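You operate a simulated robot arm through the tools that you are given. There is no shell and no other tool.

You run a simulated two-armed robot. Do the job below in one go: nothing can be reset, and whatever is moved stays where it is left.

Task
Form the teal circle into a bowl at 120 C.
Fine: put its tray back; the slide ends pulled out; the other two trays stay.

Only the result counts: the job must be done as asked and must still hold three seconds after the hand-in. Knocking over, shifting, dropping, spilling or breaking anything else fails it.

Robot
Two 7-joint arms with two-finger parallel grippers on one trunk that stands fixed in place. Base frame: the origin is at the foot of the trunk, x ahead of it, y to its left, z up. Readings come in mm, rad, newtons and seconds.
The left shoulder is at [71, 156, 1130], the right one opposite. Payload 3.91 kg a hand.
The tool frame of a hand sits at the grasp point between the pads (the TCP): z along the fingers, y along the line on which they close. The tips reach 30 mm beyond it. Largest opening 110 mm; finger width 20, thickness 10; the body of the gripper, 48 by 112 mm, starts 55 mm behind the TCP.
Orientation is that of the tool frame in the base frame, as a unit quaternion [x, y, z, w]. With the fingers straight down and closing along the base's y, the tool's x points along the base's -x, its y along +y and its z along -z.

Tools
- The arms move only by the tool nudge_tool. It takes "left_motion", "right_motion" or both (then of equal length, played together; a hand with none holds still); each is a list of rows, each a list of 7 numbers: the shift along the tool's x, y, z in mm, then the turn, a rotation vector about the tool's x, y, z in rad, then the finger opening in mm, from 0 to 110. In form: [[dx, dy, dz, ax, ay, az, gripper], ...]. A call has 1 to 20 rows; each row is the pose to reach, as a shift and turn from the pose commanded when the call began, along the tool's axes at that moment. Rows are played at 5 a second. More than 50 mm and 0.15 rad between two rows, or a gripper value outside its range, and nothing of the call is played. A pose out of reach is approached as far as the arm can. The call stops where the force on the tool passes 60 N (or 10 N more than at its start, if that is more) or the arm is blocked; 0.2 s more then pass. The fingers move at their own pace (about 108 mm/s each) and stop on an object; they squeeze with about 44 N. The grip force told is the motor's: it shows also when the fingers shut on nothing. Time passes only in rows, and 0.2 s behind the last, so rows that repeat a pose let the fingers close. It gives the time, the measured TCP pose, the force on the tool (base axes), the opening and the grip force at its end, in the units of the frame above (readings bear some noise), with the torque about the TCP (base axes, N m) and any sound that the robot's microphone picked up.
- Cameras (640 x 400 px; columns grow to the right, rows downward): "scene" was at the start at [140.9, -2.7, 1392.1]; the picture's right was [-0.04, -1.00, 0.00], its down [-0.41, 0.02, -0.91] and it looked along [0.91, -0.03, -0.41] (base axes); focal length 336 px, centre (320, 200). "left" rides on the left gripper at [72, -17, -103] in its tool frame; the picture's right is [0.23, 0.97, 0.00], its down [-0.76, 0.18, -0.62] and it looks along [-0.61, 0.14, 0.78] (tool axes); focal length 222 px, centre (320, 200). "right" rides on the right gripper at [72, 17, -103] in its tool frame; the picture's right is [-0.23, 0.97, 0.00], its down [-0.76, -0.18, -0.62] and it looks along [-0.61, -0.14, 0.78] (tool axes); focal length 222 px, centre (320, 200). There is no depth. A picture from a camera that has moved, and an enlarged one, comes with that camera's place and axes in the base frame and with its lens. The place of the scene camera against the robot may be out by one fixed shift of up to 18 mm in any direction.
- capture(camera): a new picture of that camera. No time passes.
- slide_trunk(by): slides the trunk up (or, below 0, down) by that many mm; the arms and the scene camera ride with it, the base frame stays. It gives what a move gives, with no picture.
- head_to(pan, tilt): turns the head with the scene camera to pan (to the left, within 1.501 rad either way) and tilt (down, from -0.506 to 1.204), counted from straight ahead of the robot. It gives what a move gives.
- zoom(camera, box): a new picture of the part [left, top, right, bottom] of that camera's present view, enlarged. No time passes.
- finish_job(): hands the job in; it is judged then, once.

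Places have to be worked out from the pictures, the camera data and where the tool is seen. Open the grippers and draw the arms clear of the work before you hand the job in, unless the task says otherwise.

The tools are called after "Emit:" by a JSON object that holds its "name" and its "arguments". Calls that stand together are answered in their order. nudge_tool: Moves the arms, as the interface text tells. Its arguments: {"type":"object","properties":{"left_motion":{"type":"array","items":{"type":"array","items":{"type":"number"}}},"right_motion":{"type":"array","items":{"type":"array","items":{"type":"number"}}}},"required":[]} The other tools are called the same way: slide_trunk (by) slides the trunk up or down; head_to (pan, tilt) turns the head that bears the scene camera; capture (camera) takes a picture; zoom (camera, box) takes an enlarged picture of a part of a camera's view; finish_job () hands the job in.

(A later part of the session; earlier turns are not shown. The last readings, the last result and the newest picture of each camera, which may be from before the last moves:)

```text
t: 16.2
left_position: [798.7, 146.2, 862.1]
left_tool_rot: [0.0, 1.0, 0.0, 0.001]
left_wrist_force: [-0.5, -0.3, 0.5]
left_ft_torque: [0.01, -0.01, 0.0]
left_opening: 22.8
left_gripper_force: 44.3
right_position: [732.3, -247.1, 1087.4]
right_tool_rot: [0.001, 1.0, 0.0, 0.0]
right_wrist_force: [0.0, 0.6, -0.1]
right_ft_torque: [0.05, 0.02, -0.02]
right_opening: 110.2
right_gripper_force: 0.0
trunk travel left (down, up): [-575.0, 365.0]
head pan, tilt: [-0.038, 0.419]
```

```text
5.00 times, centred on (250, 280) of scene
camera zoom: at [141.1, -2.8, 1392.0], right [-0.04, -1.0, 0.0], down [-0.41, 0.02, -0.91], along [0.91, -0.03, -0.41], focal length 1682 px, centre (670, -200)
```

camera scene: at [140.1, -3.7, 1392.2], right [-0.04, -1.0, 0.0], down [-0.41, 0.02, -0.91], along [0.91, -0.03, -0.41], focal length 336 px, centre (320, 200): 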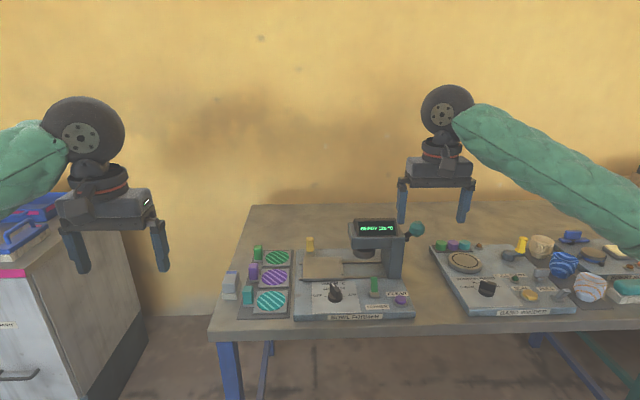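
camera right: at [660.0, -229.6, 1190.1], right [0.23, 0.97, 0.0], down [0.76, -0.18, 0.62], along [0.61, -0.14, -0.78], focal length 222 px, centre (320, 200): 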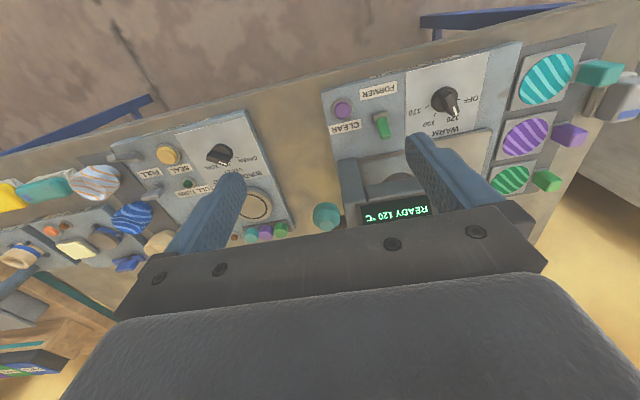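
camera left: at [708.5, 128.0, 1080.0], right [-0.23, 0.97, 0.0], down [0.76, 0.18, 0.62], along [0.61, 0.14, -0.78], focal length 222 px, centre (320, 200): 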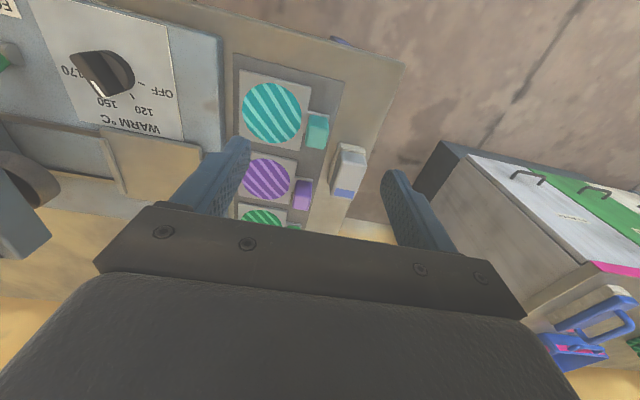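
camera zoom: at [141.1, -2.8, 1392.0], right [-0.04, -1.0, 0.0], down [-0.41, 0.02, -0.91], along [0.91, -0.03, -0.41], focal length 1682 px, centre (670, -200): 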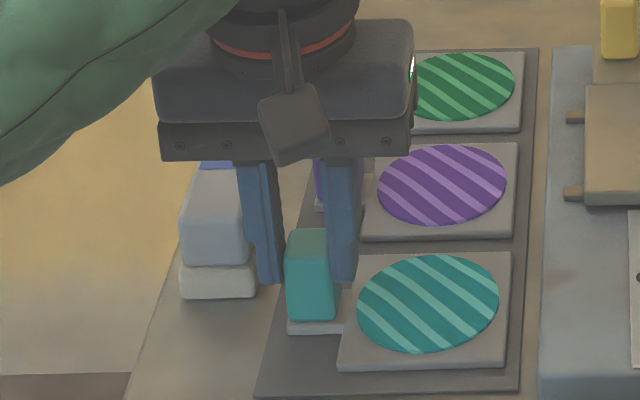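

It holds: handle 22.8 mm wide. I note the return pose TCP (799, 146, 862) and lift the tray 60 mm straight up.

Emit:
{"name": "nudge_tool", "arguments": {"left_motion": [[0, 0, -10, 0, 0, 0, 15], [0, 0, -25, 0, 0, 0, 15], [0, 0, -45, 0, 0, 0, 15], [0, 0, -65, 0, 0, 0, 15], [0, 0, -80, 0, 0, 0, 15]]}}

Emit:
{"name": "capture", "arguments": {"camera": "left"}}

Emit:
{"name": "zoom", "arguments": {"camera": "scene", "box": [200, 190, 400, 320]}}

```text
t: 17.4
left_position: [798.8, 147.1, 941.4]
left_tool_rot: [-0.001, 1.0, 0.0, 0.0]
left_wrist_force: [0.1, -0.1, -0.7]
left_ft_torque: [0.02, -0.01, 0.0]
left_opening: 23.1
left_gripper_force: 44.3
right_position: [732.3, -247.9, 1087.0]
right_tool_rot: [-0.001, 1.0, 0.0, 0.0]
right_wrist_force: [-0.1, 0.0, -0.1]
right_ft_torque: [0.0, 0.0, 0.0]
right_opening: 110.0
right_gripper_force: 0.0
trunk travel left (down, up): [-575.0, 365.0]
head pan, tilt: [-0.038, 0.419]
```

```text
taken
camera left: at [726.7, 130.1, 1044.0], right [-0.23, 0.97, 0.0], down [0.76, 0.18, 0.62], along [0.61, 0.14, -0.78], focal length 222 px, centre (320, 200)
```

left: 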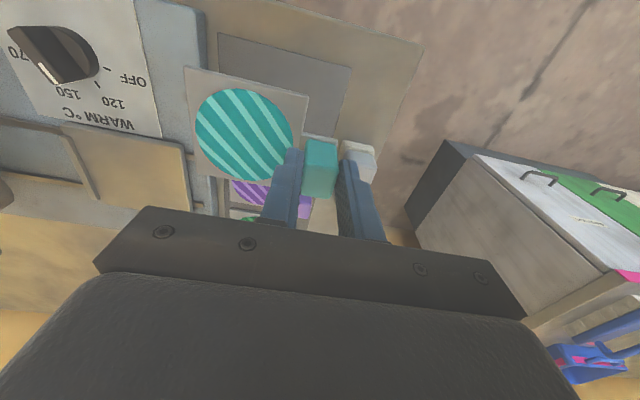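

```text
3.08 times, centred on (300, 255) of scene
camera zoom: at [141.1, -2.9, 1392.0], right [-0.04, -1.0, 0.0], down [-0.41, 0.02, -0.91], along [0.91, -0.03, -0.41], focal length 1035 px, centre (382, 31)
```

zoom: 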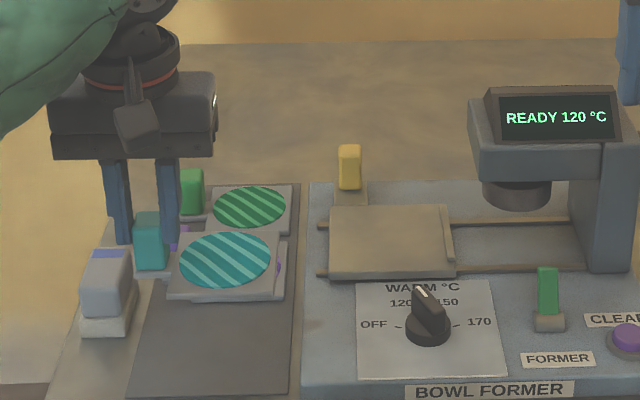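

The tray hangs level. I zoom in on the slide plate from the left hand to triangulate its position and height.

Emit:
{"name": "zoom", "arguments": {"camera": "left", "box": [0, 80, 240, 230]}}

Emit:
{"name": "zoom", "arguments": {"camera": "right", "box": [310, 60, 530, 240]}}

Emit:
{"name": "zoom", "arguments": {"camera": "scene", "box": [290, 220, 390, 290]}}

```text
2.67 times, centred on (120, 155) of left
camera zoom: at [726.7, 130.1, 1044.0], right [-0.23, 0.97, 0.0], down [0.76, 0.18, 0.62], along [0.61, 0.14, -0.78], focal length 592 px, centre (853, 320)
```

zoom: 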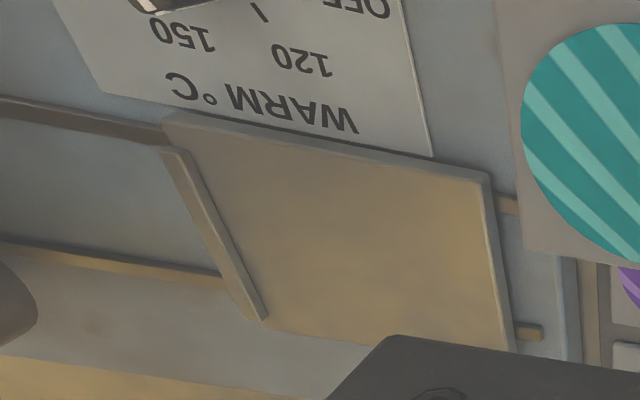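

```text
2.22 times, centred on (420, 150) of right
camera zoom: at [661.0, -229.3, 1189.6], right [0.23, 0.97, 0.0], down [0.76, -0.18, 0.62], along [0.61, -0.14, -0.78], focal length 494 px, centre (98, 311)
```

zoom: 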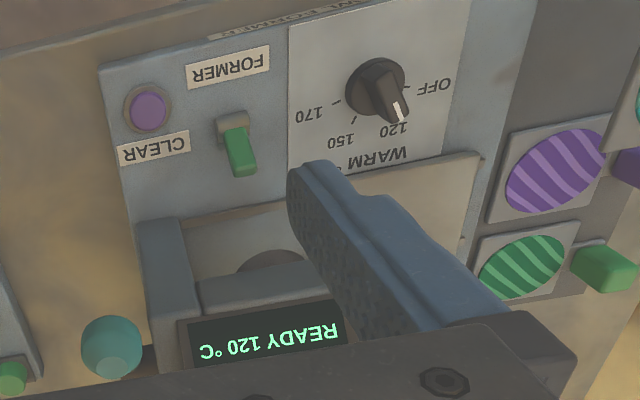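

```text
5.71 times, centred on (340, 255) of scene
camera zoom: at [141.1, -2.9, 1392.0], right [-0.04, -1.0, 0.0], down [-0.41, 0.02, -0.91], along [0.91, -0.03, -0.41], focal length 1923 px, centre (206, -114)
```

zoom: 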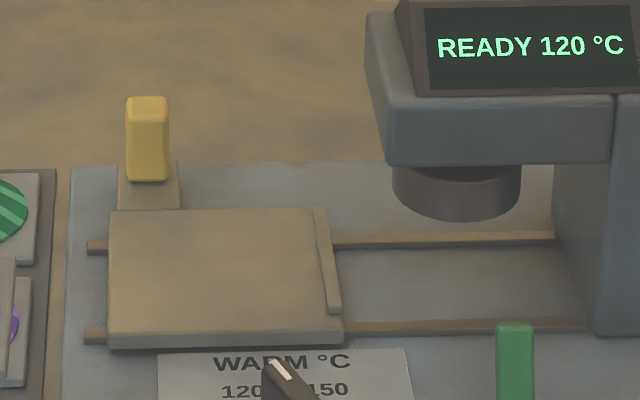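

The two hand views put the plate at x≈859–957, y≈-94…+15, z≈831, so its centre is about (908, -39). I carry the tray over it at the same height, then stop 20-odd mm above.

Emit:
{"name": "nudge_tool", "arguments": {"left_motion": [[-20, -25, -4, 0, 0, 0, 15], [-45, -55, -4, 0, 0, 0, 15], [-70, -88, 0, 0, 0, 0, 15], [-92, -116, 5, 0, 0, 0, 15], [-106, -133, 15, 0, 0, 0, 15], [-106, -133, 25, 0, 0, 0, 15]]}}

Emit:
{"name": "capture", "arguments": {"camera": "left"}}

Emit:
{"name": "zoom", "arguments": {"camera": "scene", "box": [270, 200, 410, 300]}}

Emit:
{"name": "zoom", "arguments": {"camera": "right", "box": [310, 60, 530, 240]}}

```text
t: 18.8
left_position: [905.6, 12.1, 918.0]
left_tool_rot: [0.001, 1.0, 0.0, -0.001]
left_wrist_force: [-0.4, -0.3, -1.3]
left_ft_torque: [-0.01, -0.01, -0.02]
left_opening: 22.8
left_gripper_force: 44.1
right_position: [731.9, -247.1, 1087.0]
right_tool_rot: [0.001, 1.0, 0.0, 0.0]
right_wrist_force: [1.5, 0.0, -0.3]
right_ft_torque: [0.01, 0.02, -0.04]
right_opening: 110.0
right_gripper_force: 0.1
trunk travel left (down, up): [-575.0, 365.0]
head pan, tilt: [-0.038, 0.419]
```

```text
taken
camera left: at [833.8, -5.0, 1020.2], right [-0.23, 0.97, 0.0], down [0.76, 0.18, 0.62], along [0.61, 0.14, -0.78], focal length 222 px, centre (320, 200)
```

left: 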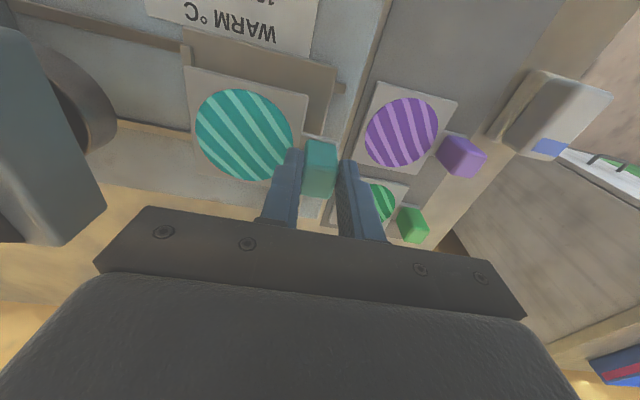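

```text
4.00 times, centred on (340, 250) of scene
camera zoom: at [141.3, -2.6, 1392.1], right [-0.04, -1.0, 0.0], down [-0.41, 0.02, -0.91], along [0.91, -0.03, -0.41], focal length 1346 px, centre (240, 0)
```

zoom: 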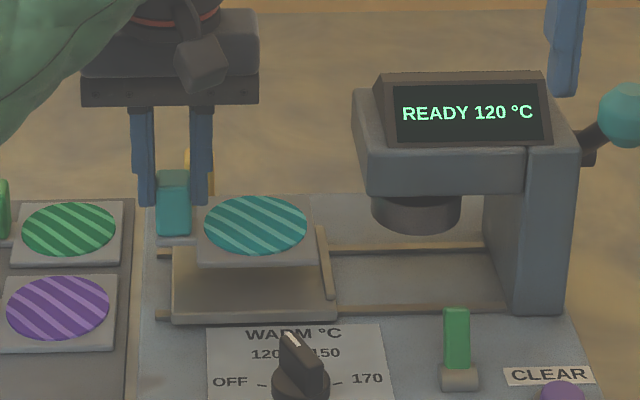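

```text
2.22 times, centred on (420, 150) of right
camera zoom: at [661.1, -229.1, 1189.7], right [0.23, 0.97, 0.0], down [0.76, -0.18, 0.62], along [0.61, -0.14, -0.78], focal length 494 px, centre (98, 311)
```

zoom: 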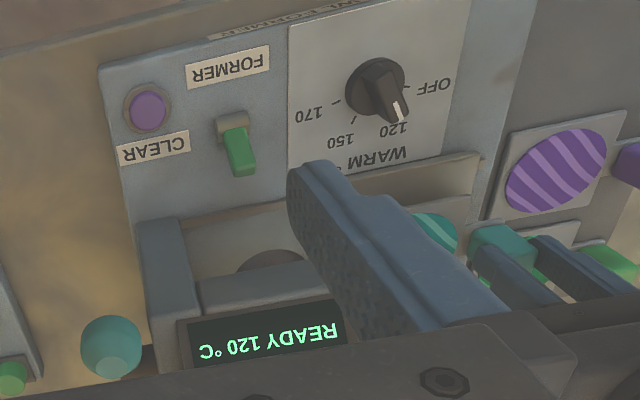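

Emit:
{"name": "zoom", "arguments": {"camera": "left", "box": [150, 0, 390, 150]}}

```text
2.67 times, centred on (270, 75) of left
camera zoom: at [833.8, -5.0, 1020.2], right [-0.23, 0.97, 0.0], down [0.76, 0.18, 0.62], along [0.61, 0.14, -0.78], focal length 592 px, centre (453, 533)
```

zoom: 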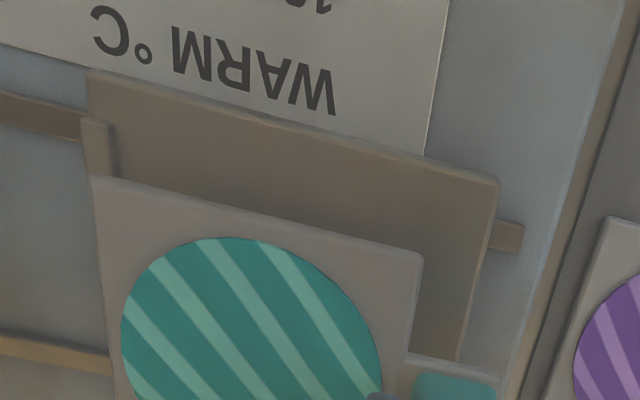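

The tray (centre ≈ (909, -41)) is well centred over the plate (centre ≈ (907, -40)). I lower it in small steps watching the force.

Emit:
{"name": "nudge_tool", "arguments": {"left_motion": [[0, 0, 8, 0, 0, 0, 15], [0, 0, 15, 0, 0, 0, 15], [0, 0, 19, 0, 0, 0, 15], [0, 0, 22, 0, 0, 0, 15]]}}

Emit:
{"name": "zoom", "arguments": {"camera": "scene", "box": [290, 230, 370, 290]}}

```text
t: 19.8
left_position: [905.4, 11.5, 895.3]
left_tool_rot: [0.0, 1.0, 0.001, 0.0]
left_wrist_force: [-0.2, 0.1, 2.8]
left_ft_torque: [-0.07, 0.09, 0.04]
left_opening: 22.9
left_gripper_force: 44.1
right_position: [731.8, -246.9, 1087.7]
right_tool_rot: [0.0, 1.0, 0.0, 0.001]
right_wrist_force: [0.6, 0.2, 0.5]
right_ft_torque: [-0.02, -0.01, -0.01]
right_opening: 110.1
right_gripper_force: 0.0
trunk travel left (down, up): [-575.0, 365.0]
head pan, tilt: [-0.038, 0.419]
```

```text
6.67 times, centred on (330, 260) of scene
camera zoom: at [140.8, -3.0, 1392.2], right [-0.04, -1.0, 0.0], down [-0.41, 0.02, -0.91], along [0.91, -0.03, -0.41], focal length 2243 px, centre (253, -200)
```

zoom: 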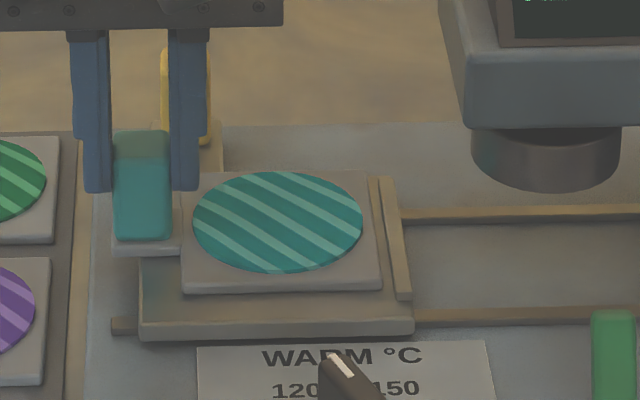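

Contact at TCP z≈895; the tray sits flat on the plate. I open slightly, check, then lift straight off.

Emit:
{"name": "nudge_tool", "arguments": {"left_motion": [[0, 0, 22.5, 0, 0, 0, 23], [0, 0, 22.5, 0, 0, 0, 30], [0, 0, 22.5, 0, 0, 0, 36], [0, 0, 10, 0, 0, 0, 36], [0, 0, -10, 0, 0, 0, 36], [0, 0, -40, 0, 0, 0, 36]]}}

Emit:
{"name": "zoom", "arguments": {"camera": "scene", "box": [280, 200, 400, 290]}}

Emit:
{"name": "capture", "arguments": {"camera": "left"}}

```text
t: 21.2
left_position: [905.4, 11.0, 935.5]
left_tool_rot: [0.0, 1.0, -0.001, -0.001]
left_wrist_force: [-0.6, -1.3, 0.3]
left_ft_torque: [0.04, 0.01, 0.02]
left_opening: 36.0
left_gripper_force: 0.1
right_position: [731.0, -246.8, 1087.0]
right_tool_rot: [-0.001, 1.0, 0.0, 0.0]
right_wrist_force: [0.4, 0.7, 0.6]
right_ft_torque: [-0.01, 0.0, -0.01]
right_opening: 110.0
right_gripper_force: 0.0
trunk travel left (down, up): [-575.0, 365.0]
head pan, tilt: [-0.038, 0.419]
```

```text
4.44 times, centred on (340, 245) of scene
camera zoom: at [140.3, -3.0, 1392.1], right [-0.04, -1.0, 0.0], down [-0.41, 0.02, -0.91], along [0.91, -0.03, -0.41], focal length 1496 px, centre (231, 0)
```

zoom: 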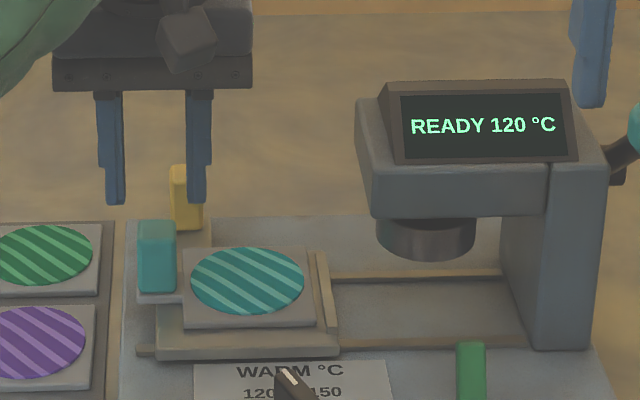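

```text
taken
camera left: at [832.7, -5.1, 1038.3], right [-0.23, 0.97, 0.0], down [0.76, 0.18, 0.62], along [0.61, 0.14, -0.78], focal length 222 px, centre (320, 200)
```

left: 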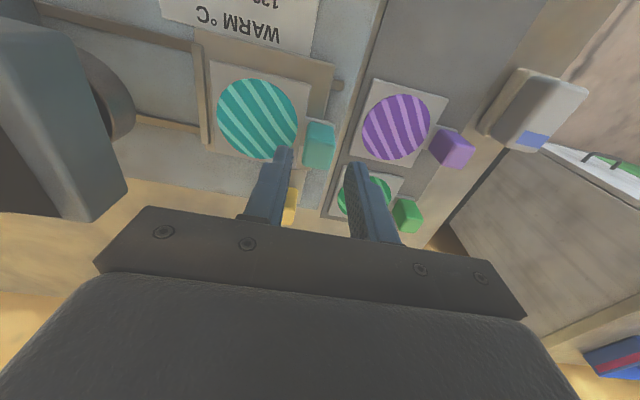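

The tray rests well centred by the lip. Now I look for the yellow slide handle, just visible behind the left finger.

Emit:
{"name": "zoom", "arguments": {"camera": "left", "box": [200, 140, 360, 240]}}

Emit:
{"name": "zoom", "arguments": {"camera": "scene", "box": [290, 220, 350, 270]}}

```text
4.00 times, centred on (280, 190) of left
camera zoom: at [832.7, -5.1, 1038.3], right [-0.23, 0.97, 0.0], down [0.76, 0.18, 0.62], along [0.61, 0.14, -0.78], focal length 888 px, centre (480, 240)
```

zoom: 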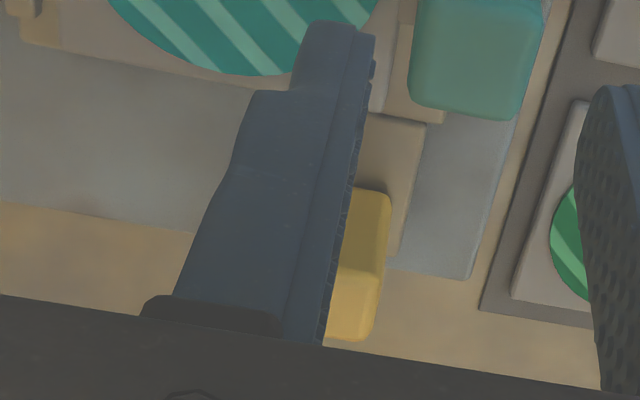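

```text
8.00 times, centred on (320, 245) of scene
camera zoom: at [140.3, -3.0, 1392.1], right [-0.04, -1.0, 0.0], down [-0.41, 0.02, -0.91], along [0.91, -0.03, -0.41], focal length 2692 px, centre (320, -160)
```

zoom: 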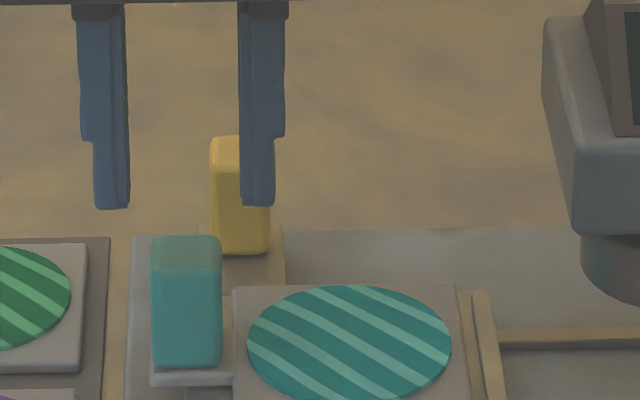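

The yellow handle (≈(997, -6), top z≈865) is beyond straight-down reach and ends up beside the press head, so I need precise head geometry. I withdraw the left hand and bring the right camera over the head.

Emit:
{"name": "nudge_tool", "arguments": {"left_motion": [[0, 0, -40, 0, 0, 0, 60], [10, 10, -80, 0, 0, 0, 110], [50, 35, -100, 0, 0, 0, 110], [90, 65, -110, 0, 0, 0, 110], [130, 95, -110, 0, 0, 0, 110], [170, 125, -110, 0, 0, 0, 110], [205, 150, -110, 0, 0, 0, 110]]}}

Emit:
{"name": "nudge_tool", "arguments": {"right_motion": [[-20, 18, -8, 0, 0, 0, 110], [-45, 40, -16, 0, 0, 0, 110], [-70, 63, -24, 0, 0, 0, 110], [-95, 86, -30, 0, 0, 0, 110], [-118, 107, -33, 0, 0, 0, 110]]}}

Emit:
{"name": "capture", "arguments": {"camera": "right"}}

Emit:
{"name": "zoom", "arguments": {"camera": "right", "box": [220, 60, 420, 220]}}

Emit:
{"name": "zoom", "arguments": {"camera": "scene", "box": [290, 200, 440, 310]}}

```text
refused: row 3 steps farther than a row can; nothing moved
```

```text
t: 22.4
left_position: [906.1, 12.6, 934.4]
left_tool_rot: [0.0, 1.0, 0.0, -0.002]
left_wrist_force: [0.5, -0.2, -0.3]
left_ft_torque: [-0.04, -0.02, 0.02]
left_opening: 36.1
left_gripper_force: 0.1
right_position: [852.4, -140.3, 1120.4]
right_tool_rot: [0.001, 1.0, -0.001, -0.001]
right_wrist_force: [0.2, 0.2, -0.2]
right_ft_torque: [-0.03, -0.02, -0.02]
right_opening: 110.0
right_gripper_force: 0.0
trunk travel left (down, up): [-575.0, 365.0]
head pan, tilt: [-0.038, 0.419]
```

```text
taken
camera right: at [780.2, -122.4, 1221.9], right [0.23, 0.97, 0.0], down [0.76, -0.18, 0.62], along [0.61, -0.14, -0.78], focal length 222 px, centre (320, 200)
```

right: 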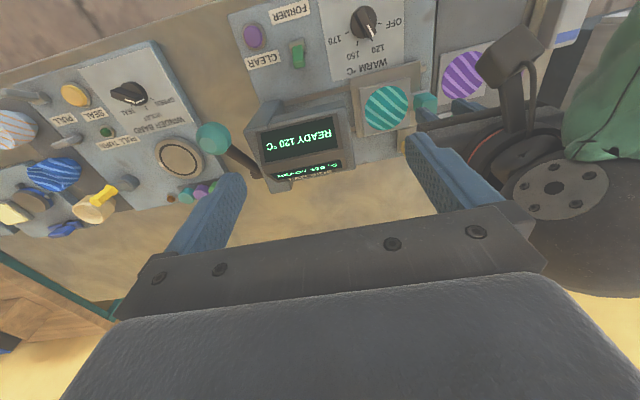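

```text
2.50 times, centred on (320, 140) of right
camera zoom: at [780.2, -122.4, 1221.9], right [0.23, 0.97, 0.0], down [0.76, -0.18, 0.62], along [0.61, -0.14, -0.78], focal length 555 px, centre (320, 350)
```

zoom: 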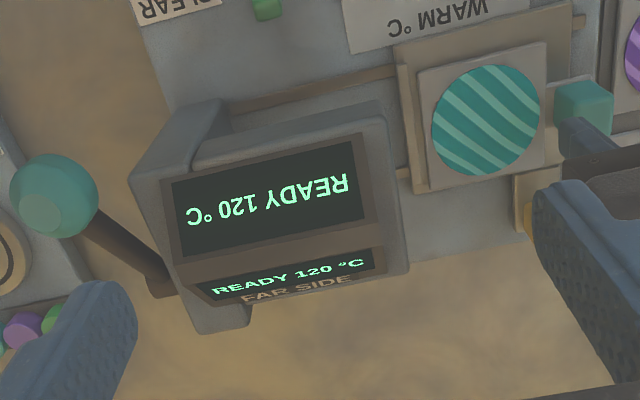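

```text
3.64 times, centred on (365, 255) of scene
camera zoom: at [141.8, -2.0, 1391.9], right [-0.04, -1.0, 0.0], down [-0.41, 0.01, -0.91], along [0.91, -0.04, -0.41], focal length 1224 px, centre (156, 0)
```

zoom: 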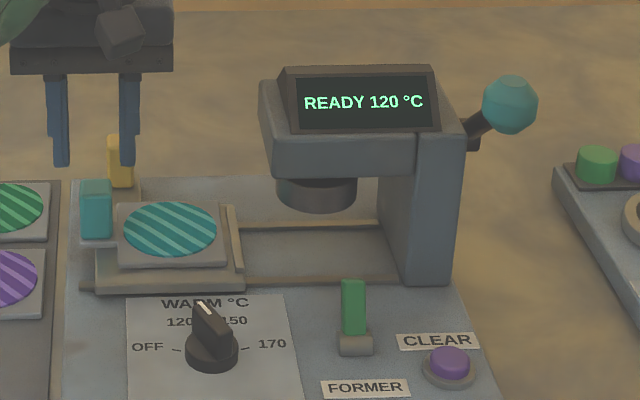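

Head box measures x 862–946, y ≤ -111, z 915–951, so the yellow handle passes behind and beside it. Plan: push the slide in with the left hand pitched forward 25°, using its right finger's outer side. First the right hand withdraws.

Emit:
{"name": "nudge_tool", "arguments": {"right_motion": [[20, -18, -5, 0, 0, 0, 110], [45, -40, -5, 0, 0, 0, 110], [70, -63, -5, 0, 0, 0, 110], [95, -86, 0, 0, 0, 0, 110], [118, -107, 20, 0, 0, 0, 110], [130, -140, 30, 0, 0, 0, 110]]}}

Emit:
{"name": "nudge_tool", "arguments": {"left_motion": [[0, 0, -35, 0, 0, 0, 36], [0, 30, -45, 0, 0, 0, 50], [-10, 58, -45, 0, -0.14, 0, 90], [-30, 58, -45, 0, -0.28, 0, 90], [-48, 60, -45, 0, -0.42, 0, 90], [-62, 60, -45, 0, -0.4363, 0, 90], [-62, 60, -45, 0, -0.4363, 0, 90]]}}

Emit:
{"name": "capture", "arguments": {"camera": "left"}}

Emit:
{"name": "capture", "arguments": {"camera": "scene"}}

```text
t: 23.8
left_position: [904.7, 12.2, 935.4]
left_tool_rot: [0.001, 1.0, 0.001, 0.0]
left_wrist_force: [0.3, 0.0, 0.3]
left_ft_torque: [0.02, -0.03, -0.06]
left_opening: 36.0
left_gripper_force: 0.0
right_position: [721.5, -285.7, 1093.2]
right_tool_rot: [0.0, 1.0, 0.001, 0.0]
right_wrist_force: [0.2, -0.8, 0.0]
right_ft_torque: [0.02, -0.01, -0.02]
right_opening: 110.0
right_gripper_force: 0.0
trunk travel left (down, up): [-575.0, 365.0]
head pan, tilt: [-0.038, 0.419]
```

```text
t: 25.4
left_position: [967.9, 73.3, 978.7]
left_tool_rot: [0.0, 0.976, 0.0, 0.217]
left_wrist_force: [-0.1, -0.2, -0.4]
left_ft_torque: [-0.02, 0.02, -0.03]
left_opening: 90.0
left_gripper_force: 0.1
right_position: [722.4, -283.1, 1093.0]
right_tool_rot: [0.0, 1.0, 0.001, -0.001]
right_wrist_force: [-0.4, 0.3, 0.0]
right_ft_torque: [-0.01, -0.05, 0.0]
right_opening: 110.3
right_gripper_force: 0.2
trunk travel left (down, up): [-575.0, 365.0]
head pan, tilt: [-0.038, 0.419]
```

```text
taken
camera left: at [858.1, 55.9, 1040.8], right [-0.21, 0.97, -0.1], down [0.43, 0.18, 0.89], along [0.88, 0.14, -0.45], focal length 222 px, centre (320, 200)
```

left: 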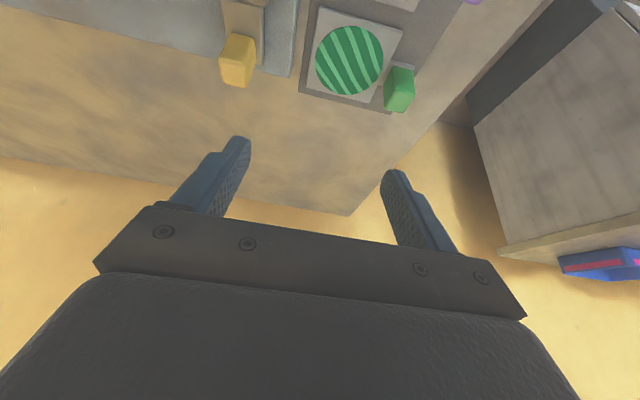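

```text
taken
camera scene: at [140.9, -2.3, 1392.1], right [-0.04, -1.0, 0.0], down [-0.41, 0.02, -0.91], along [0.91, -0.03, -0.41], focal length 336 px, centre (320, 200)
```

scene: 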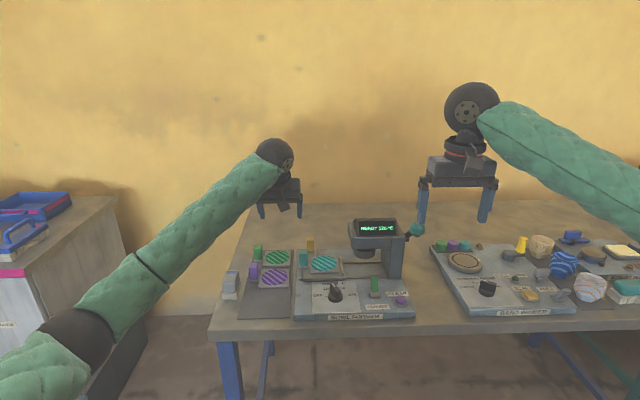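

Pose reached with the pitch. I zoom on the yellow handle from this new camera position.

Emit:
{"name": "zoom", "arguments": {"camera": "left", "box": [180, 0, 340, 100]}}

Emit:
{"name": "zoom", "arguments": {"camera": "left", "box": [280, 10, 440, 110]}}

```text
4.00 times, centred on (260, 50) of left
camera zoom: at [858.1, 55.9, 1040.8], right [-0.21, 0.97, -0.1], down [0.43, 0.18, 0.89], along [0.88, 0.14, -0.45], focal length 888 px, centre (560, 800)
```

zoom: 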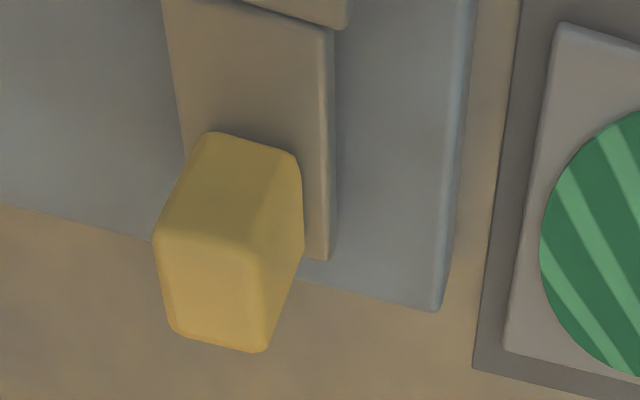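

```text
4.00 times, centred on (360, 60) of left
camera zoom: at [858.1, 55.9, 1040.8], right [-0.21, 0.97, -0.1], down [0.43, 0.18, 0.89], along [0.88, 0.14, -0.45], focal length 888 px, centre (160, 760)
```

zoom: 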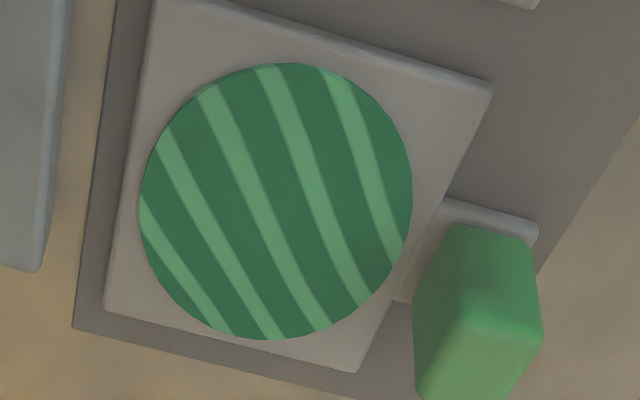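

The yellow handle is x 984–1006, y -19…+2, top z≈866. I lower the pitched hand so that its right finger stands just left of the handle, clear of the green tray.

Emit:
{"name": "nudge_tool", "arguments": {"left_motion": [[-13, -10, 6, 0, 0, 0, 90], [3.8, -10, 42.3, 0, 0, 0, 90], [20.8, -10, 78.6, 0, 0, 0, 90], [31.6, -10, 101.9, 0, 0, 0, 90]]}}

Emit:
{"name": "capture", "arguments": {"camera": "left"}}

Emit:
{"name": "zoom", "arguments": {"camera": "scene", "box": [230, 200, 350, 290]}}

```text
t: 26.4
left_position: [978.8, 60.7, 877.6]
left_tool_rot: [0.001, 0.976, -0.001, 0.218]
left_wrist_force: [1.2, -1.0, 19.0]
left_ft_torque: [-1.1, 0.03, 0.1]
left_opening: 90.2
left_gripper_force: 0.3
right_position: [718.9, -284.6, 1093.8]
right_tool_rot: [0.0, 1.0, 0.001, 0.001]
right_wrist_force: [-1.0, 0.2, 0.5]
right_ft_torque: [0.0, -0.01, 0.0]
right_opening: 110.1
right_gripper_force: 0.1
trunk travel left (down, up): [-575.0, 365.0]
head pan, tilt: [-0.038, 0.419]
```

```text
taken
camera left: at [869.5, 44.5, 939.5], right [-0.21, 0.97, -0.1], down [0.42, 0.18, 0.89], along [0.88, 0.14, -0.45], focal length 222 px, centre (320, 200)
```

left: 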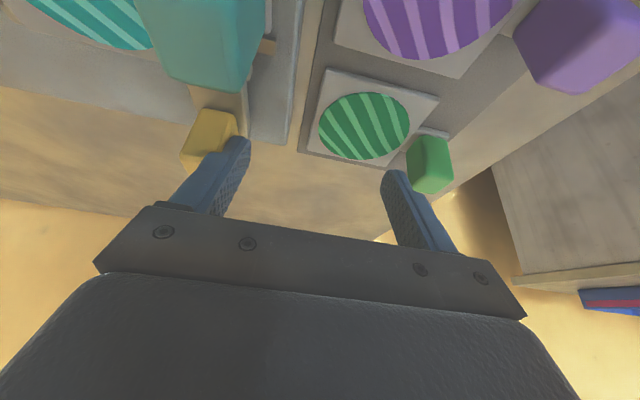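

```text
4.44 times, centred on (290, 245) of scene
camera zoom: at [138.4, -2.6, 1393.0], right [-0.04, -1.0, 0.0], down [-0.41, 0.02, -0.91], along [0.91, -0.03, -0.41], focal length 1496 px, centre (453, 0)
```

zoom: 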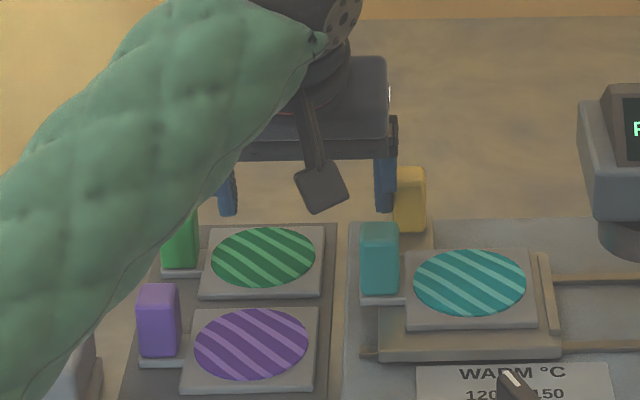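

The force reads 19 N upward at the right finger: it touches something about 4 mm early. I look closely before going on.

Emit:
{"name": "zoom", "arguments": {"camera": "left", "box": [160, 60, 300, 180]}}

Emit:
{"name": "zoom", "arguments": {"camera": "scene", "box": [290, 225, 350, 265]}}

Emit:
{"name": "zoom", "arguments": {"camera": "right", "box": [380, 100, 640, 270]}}

```text
3.33 times, centred on (230, 120) of left
camera zoom: at [869.5, 44.5, 939.5], right [-0.21, 0.97, -0.1], down [0.42, 0.18, 0.89], along [0.88, 0.14, -0.45], focal length 740 px, centre (620, 467)
```

zoom: 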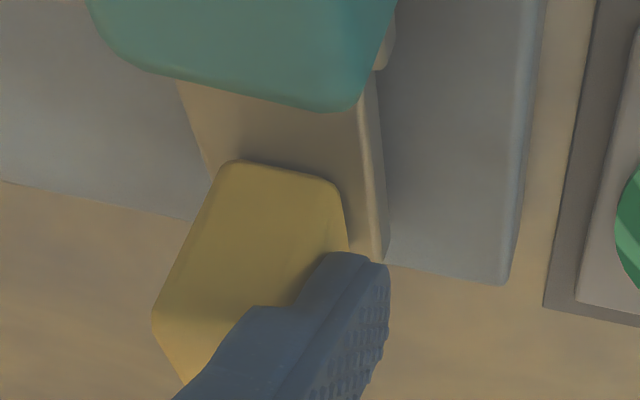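

```text
10.00 times, centred on (320, 245) of scene
camera zoom: at [138.4, -2.6, 1393.0], right [-0.04, -1.0, 0.0], down [-0.41, 0.02, -0.91], along [0.91, -0.03, -0.41], focal length 3365 px, centre (320, -250)
```

zoom: 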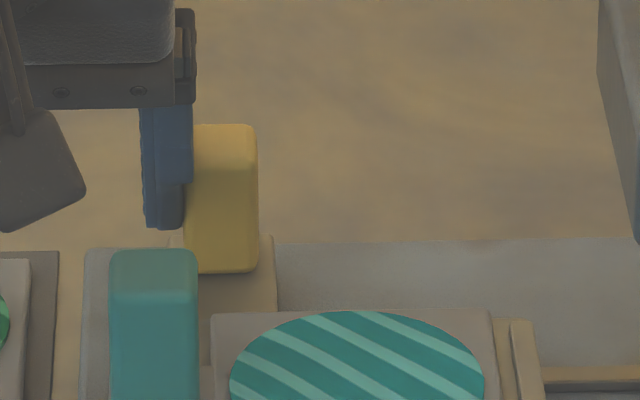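

```text
2.35 times, centred on (510, 185) of right
camera zoom: at [648.3, -266.6, 1196.8], right [0.23, 0.97, 0.0], down [0.76, -0.18, 0.62], along [0.61, -0.14, -0.78], focal length 523 px, centre (-127, 235)
```

zoom: 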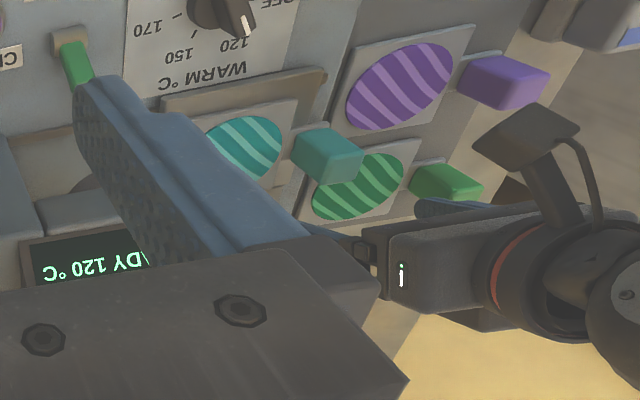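

The finger has a thicker upper part whose step rests on top of the yellow handle; the tip is already ~20 mm beside it. I lift about 5 mm off and push right 30 mm as a trial.

Emit:
{"name": "nudge_tool", "arguments": {"left_motion": [[-3.8, 0, -8.2, 0, 0, 0, 90], [-3.8, -8, -8.2, 0, 0, 0, 90], [-3.8, -16, -8.2, 0, 0, 0, 90], [-3.8, -24, -8.2, 0, 0, 0, 90], [-3.8, -32, -8.2, 0, 0, 0, 90]]}}

Emit:
{"name": "zoom", "arguments": {"camera": "scene", "box": [280, 205, 400, 295]}}

Emit:
{"name": "capture", "arguments": {"camera": "left"}}

```text
t: 27.6
left_position: [981.2, 29.9, 883.2]
left_tool_rot: [0.0, 0.976, 0.0, 0.216]
left_wrist_force: [-0.6, -0.4, 0.1]
left_ft_torque: [-0.04, 0.02, -0.01]
left_opening: 89.8
left_gripper_force: 0.0
right_position: [721.7, -284.4, 1092.9]
right_tool_rot: [0.0, 1.0, -0.001, 0.0]
right_wrist_force: [0.2, -0.3, -0.3]
right_ft_torque: [-0.01, 0.01, 0.0]
right_opening: 110.2
right_gripper_force: 0.0
trunk travel left (down, up): [-575.0, 365.0]
head pan, tilt: [-0.038, 0.419]
```

```text
4.44 times, centred on (340, 250) of scene
camera zoom: at [141.2, -3.1, 1392.1], right [-0.04, -1.0, 0.0], down [-0.41, 0.02, -0.91], along [0.91, -0.03, -0.41], focal length 1496 px, centre (231, -22)
```

zoom: 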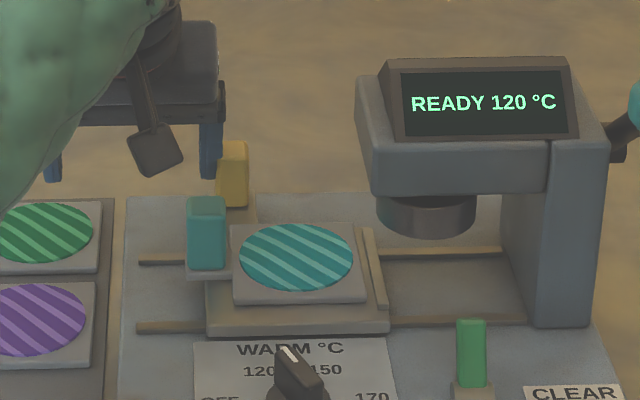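

```text
taken
camera left: at [872.1, 13.3, 945.0], right [-0.21, 0.97, -0.1], down [0.43, 0.18, 0.89], along [0.88, 0.14, -0.45], focal length 222 px, centre (320, 200)
```

left: 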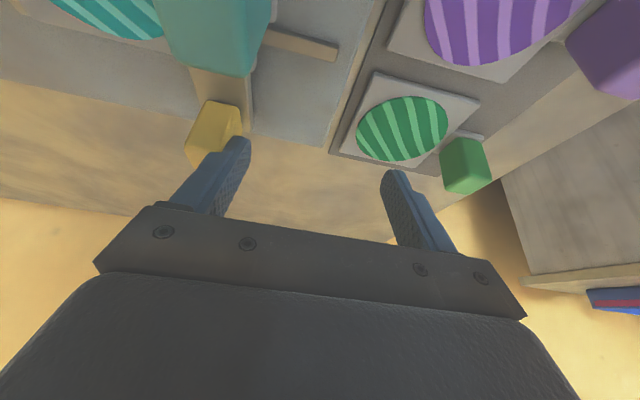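

The slide moves almost without force and carries the tray well. I push on by about 65 mm in gentle steps.

Emit:
{"name": "nudge_tool", "arguments": {"left_motion": [[0, -8, 0, 0, 0, 0, 90], [0, -16, 0, 0, 0, 0, 90], [0, -24, 0, 0, 0, 0, 90], [0, -32, 0, 0, 0, 0, 90], [0, -40, 0, 0, 0, 0, 90], [0, -48, 0, 0, 0, 0, 90], [0, -56, 0, 0, 0, 0, 90], [0, -63, 0, 0, 0, 0, 90]]}}

Emit:
{"name": "zoom", "arguments": {"camera": "scene", "box": [280, 205, 400, 295]}}

Emit:
{"name": "zoom", "arguments": {"camera": "right", "box": [310, 60, 530, 240]}}

```text
t: 29.4
left_position: [981.1, -33.0, 882.6]
left_tool_rot: [0.0, 0.976, 0.0, 0.217]
left_wrist_force: [-0.6, 0.6, -0.2]
left_ft_torque: [0.0, -0.03, 0.01]
left_opening: 90.0
left_gripper_force: 0.0
right_position: [721.1, -284.2, 1092.1]
right_tool_rot: [0.0, 1.0, -0.001, 0.0]
right_wrist_force: [-0.7, 0.5, -0.2]
right_ft_torque: [-0.01, 0.03, 0.01]
right_opening: 110.1
right_gripper_force: 0.0
trunk travel left (down, up): [-575.0, 365.0]
head pan, tilt: [-0.038, 0.419]
```

```text
4.44 times, centred on (340, 250) of scene
camera zoom: at [141.2, -3.2, 1392.0], right [-0.04, -1.0, 0.0], down [-0.41, 0.02, -0.91], along [0.91, -0.03, -0.41], focal length 1496 px, centre (231, -22)
```

zoom: 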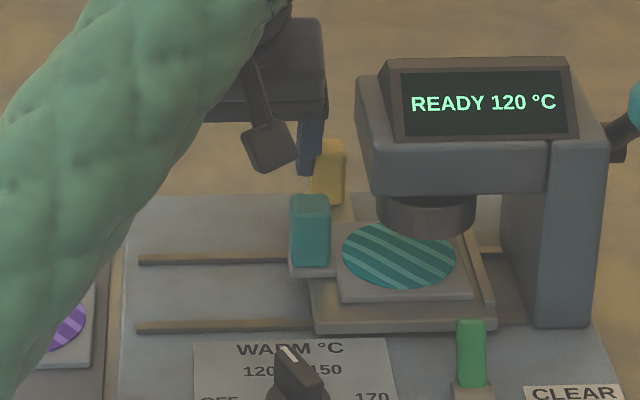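

```text
2.22 times, centred on (420, 150) of right
camera zoom: at [650.7, -267.0, 1194.4], right [0.23, 0.97, 0.0], down [0.76, -0.18, 0.62], along [0.61, -0.14, -0.78], focal length 494 px, centre (98, 311)
```

zoom: 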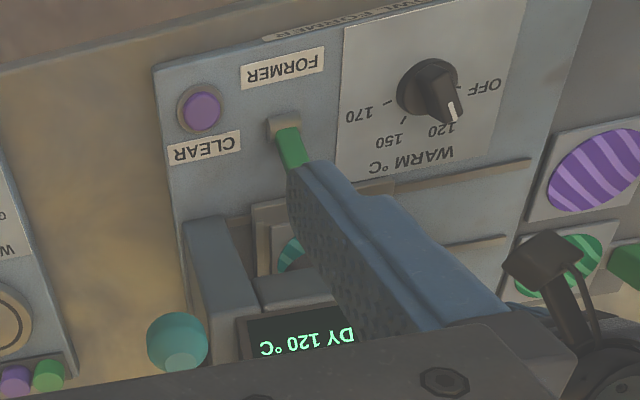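

The tray is nearly under the head. I push on in small steps until the slide meets its stop, watching the force.

Emit:
{"name": "nudge_tool", "arguments": {"left_motion": [[0, -4, 0, 0, 0, 0, 90], [0, -8, 0, 0, 0, 0, 90], [0, -11, 0, 0, 0, 0, 90], [0, -14, 0, 0, 0, 0, 90]]}}

Emit:
{"name": "zoom", "arguments": {"camera": "scene", "box": [300, 205, 420, 295]}}

```text
t: 30.4
left_position: [980.6, -47.4, 883.4]
left_tool_rot: [0.0, 0.977, 0.0, 0.215]
left_wrist_force: [-0.4, 1.3, -0.6]
left_ft_torque: [0.0, 0.03, -0.01]
left_opening: 89.6
left_gripper_force: 0.0
right_position: [721.8, -284.7, 1092.6]
right_tool_rot: [0.0, 1.0, 0.0, 0.0]
right_wrist_force: [0.4, 1.0, -0.1]
right_ft_torque: [0.02, -0.01, 0.0]
right_opening: 110.1
right_gripper_force: 0.1
trunk travel left (down, up): [-575.0, 365.0]
head pan, tilt: [-0.038, 0.419]
```

```text
4.44 times, centred on (360, 250) of scene
camera zoom: at [141.1, -3.1, 1392.1], right [-0.04, -1.0, 0.0], down [-0.41, 0.02, -0.91], along [0.91, -0.03, -0.41], focal length 1496 px, centre (142, -22)
```

zoom: 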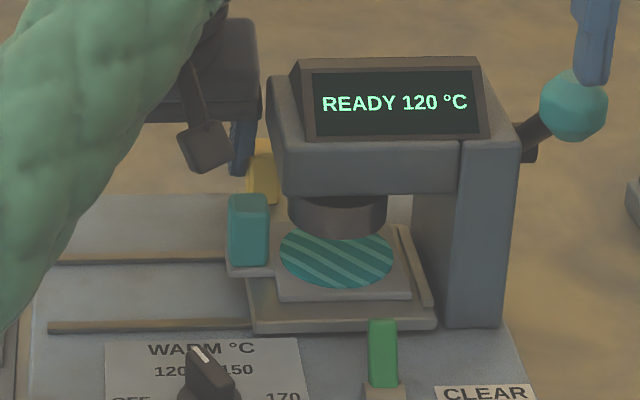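

The circle is about under the press cylinder with no stop force yet. I ease a few more millimetres to find the stop.

Emit:
{"name": "nudge_tool", "arguments": {"left_motion": [[0, -2, 0, 0, 0, 0, 90], [0, -4, 0, 0, 0, 0, 90]]}}

Emit:
{"name": "zoom", "arguments": {"camera": "scene", "box": [300, 205, 420, 295]}}

```text
t: 31.0
left_position: [981.7, -49.9, 882.4]
left_tool_rot: [0.0, 0.976, 0.001, 0.217]
left_wrist_force: [-0.2, 1.2, 1.0]
left_ft_torque: [0.01, 0.0, -0.03]
left_opening: 89.5
left_gripper_force: 0.1
right_position: [722.1, -284.4, 1093.0]
right_tool_rot: [0.0, 1.0, 0.0, 0.0]
right_wrist_force: [0.2, 0.6, -0.5]
right_ft_torque: [0.0, 0.01, -0.01]
right_opening: 110.0
right_gripper_force: 0.0
trunk travel left (down, up): [-575.0, 365.0]
head pan, tilt: [-0.038, 0.419]
```

```text
4.44 times, centred on (360, 250) of scene
camera zoom: at [141.1, -2.8, 1392.1], right [-0.04, -1.0, 0.0], down [-0.41, 0.02, -0.91], along [0.91, -0.03, -0.41], focal length 1496 px, centre (142, -22)
```

zoom: 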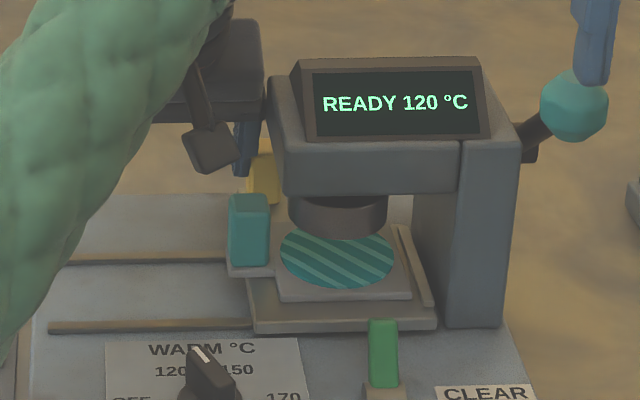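

The hand moved but the plate did not: the slide is at its stop under the head. I retract the left hand up and back.

Emit:
{"name": "nudge_tool", "arguments": {"left_motion": [[0, 25, 0, 0, 0, 0, 90], [-16.9, 40, -36.2, 0, 0, 0, 90], [-33.8, 60, -72.5, 0, 0, 0, 90], [-50.7, 80, -108.8, 0, 0, 0, 90], [-20, 100, -132, 0, 0, 0, 90], [14, 124, -150, 0, 0, 0, 90], [49, 148, -167, 0, 0, 0, 90], [84, 172, -184, 0, 0, 0, 90]]}}

Emit:
{"name": "capture", "arguments": {"camera": "right"}}

Emit:
{"name": "zoom", "arguments": {"camera": "right", "box": [290, 130, 490, 255]}}

Emit:
{"name": "zoom", "arguments": {"camera": "scene", "box": [340, 200, 440, 300]}}

```text
t: 32.8
left_position: [824.3, 120.6, 1016.8]
left_tool_rot: [0.001, 0.976, -0.001, 0.216]
left_wrist_force: [0.3, 0.0, 0.4]
left_ft_torque: [0.01, 0.02, -0.01]
left_opening: 89.9
left_gripper_force: 0.2
right_position: [721.6, -284.3, 1095.1]
right_tool_rot: [0.0, 1.0, -0.001, 0.0]
right_wrist_force: [-0.2, 0.4, 0.7]
right_ft_torque: [-0.02, -0.02, -0.02]
right_opening: 109.9
right_gripper_force: 0.0
trunk travel left (down, up): [-575.0, 365.0]
head pan, tilt: [-0.038, 0.419]
```

```text
taken
camera right: at [649.6, -266.3, 1195.5], right [0.23, 0.97, 0.0], down [0.76, -0.18, 0.62], along [0.61, -0.14, -0.78], focal length 222 px, centre (320, 200)
```

right: 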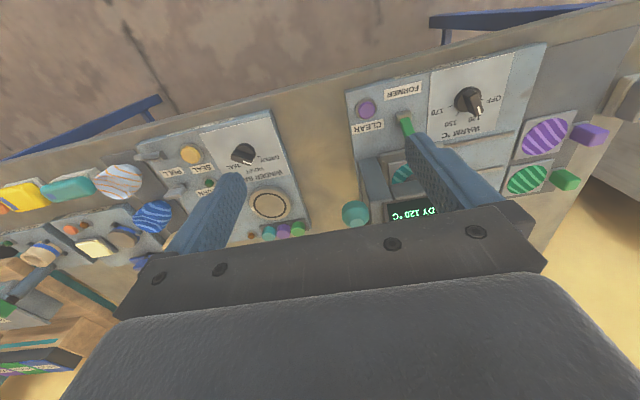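

```text
3.20 times, centred on (390, 192) of right
camera zoom: at [649.6, -266.3, 1195.5], right [0.23, 0.97, 0.0], down [0.76, -0.18, 0.62], along [0.61, -0.14, -0.78], focal length 711 px, centre (96, 224)
```

zoom: 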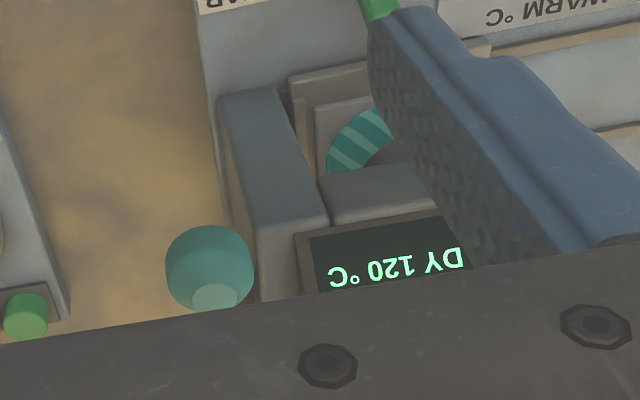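

```text
4.00 times, centred on (390, 250) of scene
camera zoom: at [140.2, -1.7, 1392.2], right [-0.04, -1.0, 0.0], down [-0.41, 0.01, -0.91], along [0.91, -0.04, -0.41], focal length 1346 px, centre (40, 0)
```

zoom: 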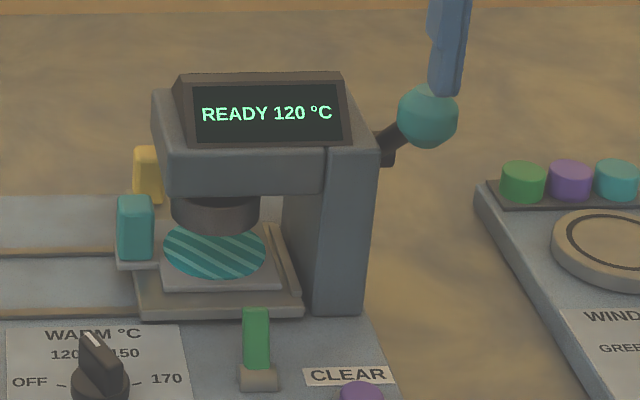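

The tray is under the head. Two hand views agree on the ball at about (854, -266, 977), radius ~21 mm, on an arm that pivots behind near (960, -281, 885). I move the right hand above the ball.

Emit:
{"name": "nudge_tool", "arguments": {"right_motion": [[-35, 5, 0, 0, 0, 0, 90], [-70, 10, 5, 0, 0, 0, 80], [-100, 15, 15, 0, 0, 0, 80], [-126, 18, 30, 0, 0, 0, 80]]}}

Emit:
{"name": "capture", "arguments": {"camera": "right"}}

Emit:
{"name": "zoom", "arguments": {"camera": "right", "box": [230, 80, 410, 220]}}

Emit:
{"name": "zoom", "arguments": {"camera": "scene", "box": [360, 170, 460, 270]}}

```text
t: 33.8
left_position: [827.2, 120.8, 1015.4]
left_tool_rot: [0.0, 0.977, 0.0, 0.215]
left_wrist_force: [-0.6, -0.7, -0.1]
left_ft_torque: [-0.01, 0.06, -0.01]
left_opening: 89.9
left_gripper_force: 0.1
right_position: [848.9, -268.0, 1058.8]
right_tool_rot: [0.0, 1.0, 0.0, -0.001]
right_wrist_force: [0.5, 0.0, 0.5]
right_ft_torque: [-0.04, -0.03, 0.02]
right_opening: 79.9
right_gripper_force: 0.1
trunk travel left (down, up): [-575.0, 365.0]
head pan, tilt: [-0.038, 0.419]
```

```text
taken
camera right: at [777.3, -249.2, 1162.1], right [0.23, 0.97, 0.0], down [0.76, -0.18, 0.62], along [0.61, -0.14, -0.78], focal length 222 px, centre (320, 200)
```

right: 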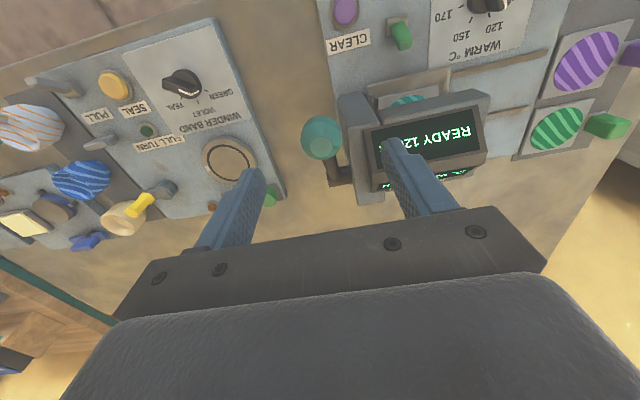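

```text
2.86 times, centred on (320, 150) of right
camera zoom: at [777.3, -249.2, 1162.1], right [0.23, 0.97, 0.0], down [0.76, -0.18, 0.62], along [0.61, -0.14, -0.78], focal length 635 px, centre (320, 343)
```

zoom: 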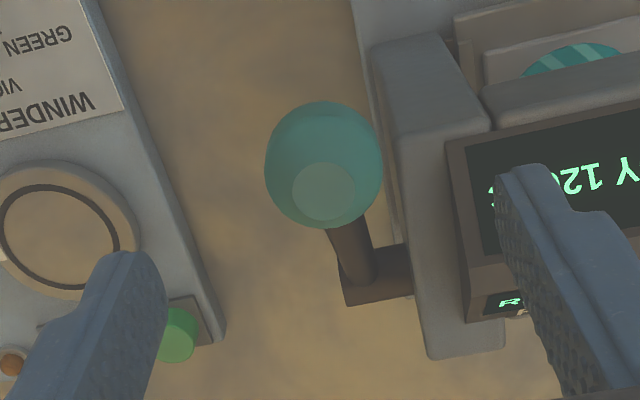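

```text
4.00 times, centred on (410, 220) of scene
camera zoom: at [142.0, -2.9, 1391.9], right [-0.04, -1.0, 0.0], down [-0.41, 0.02, -0.91], along [0.91, -0.04, -0.41], focal length 1346 px, centre (-40, 120)
```

zoom: 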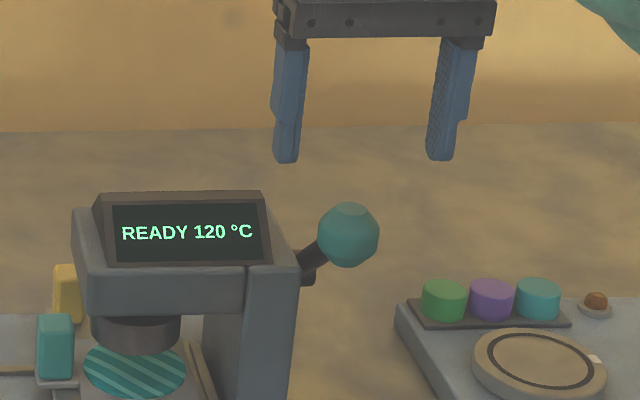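

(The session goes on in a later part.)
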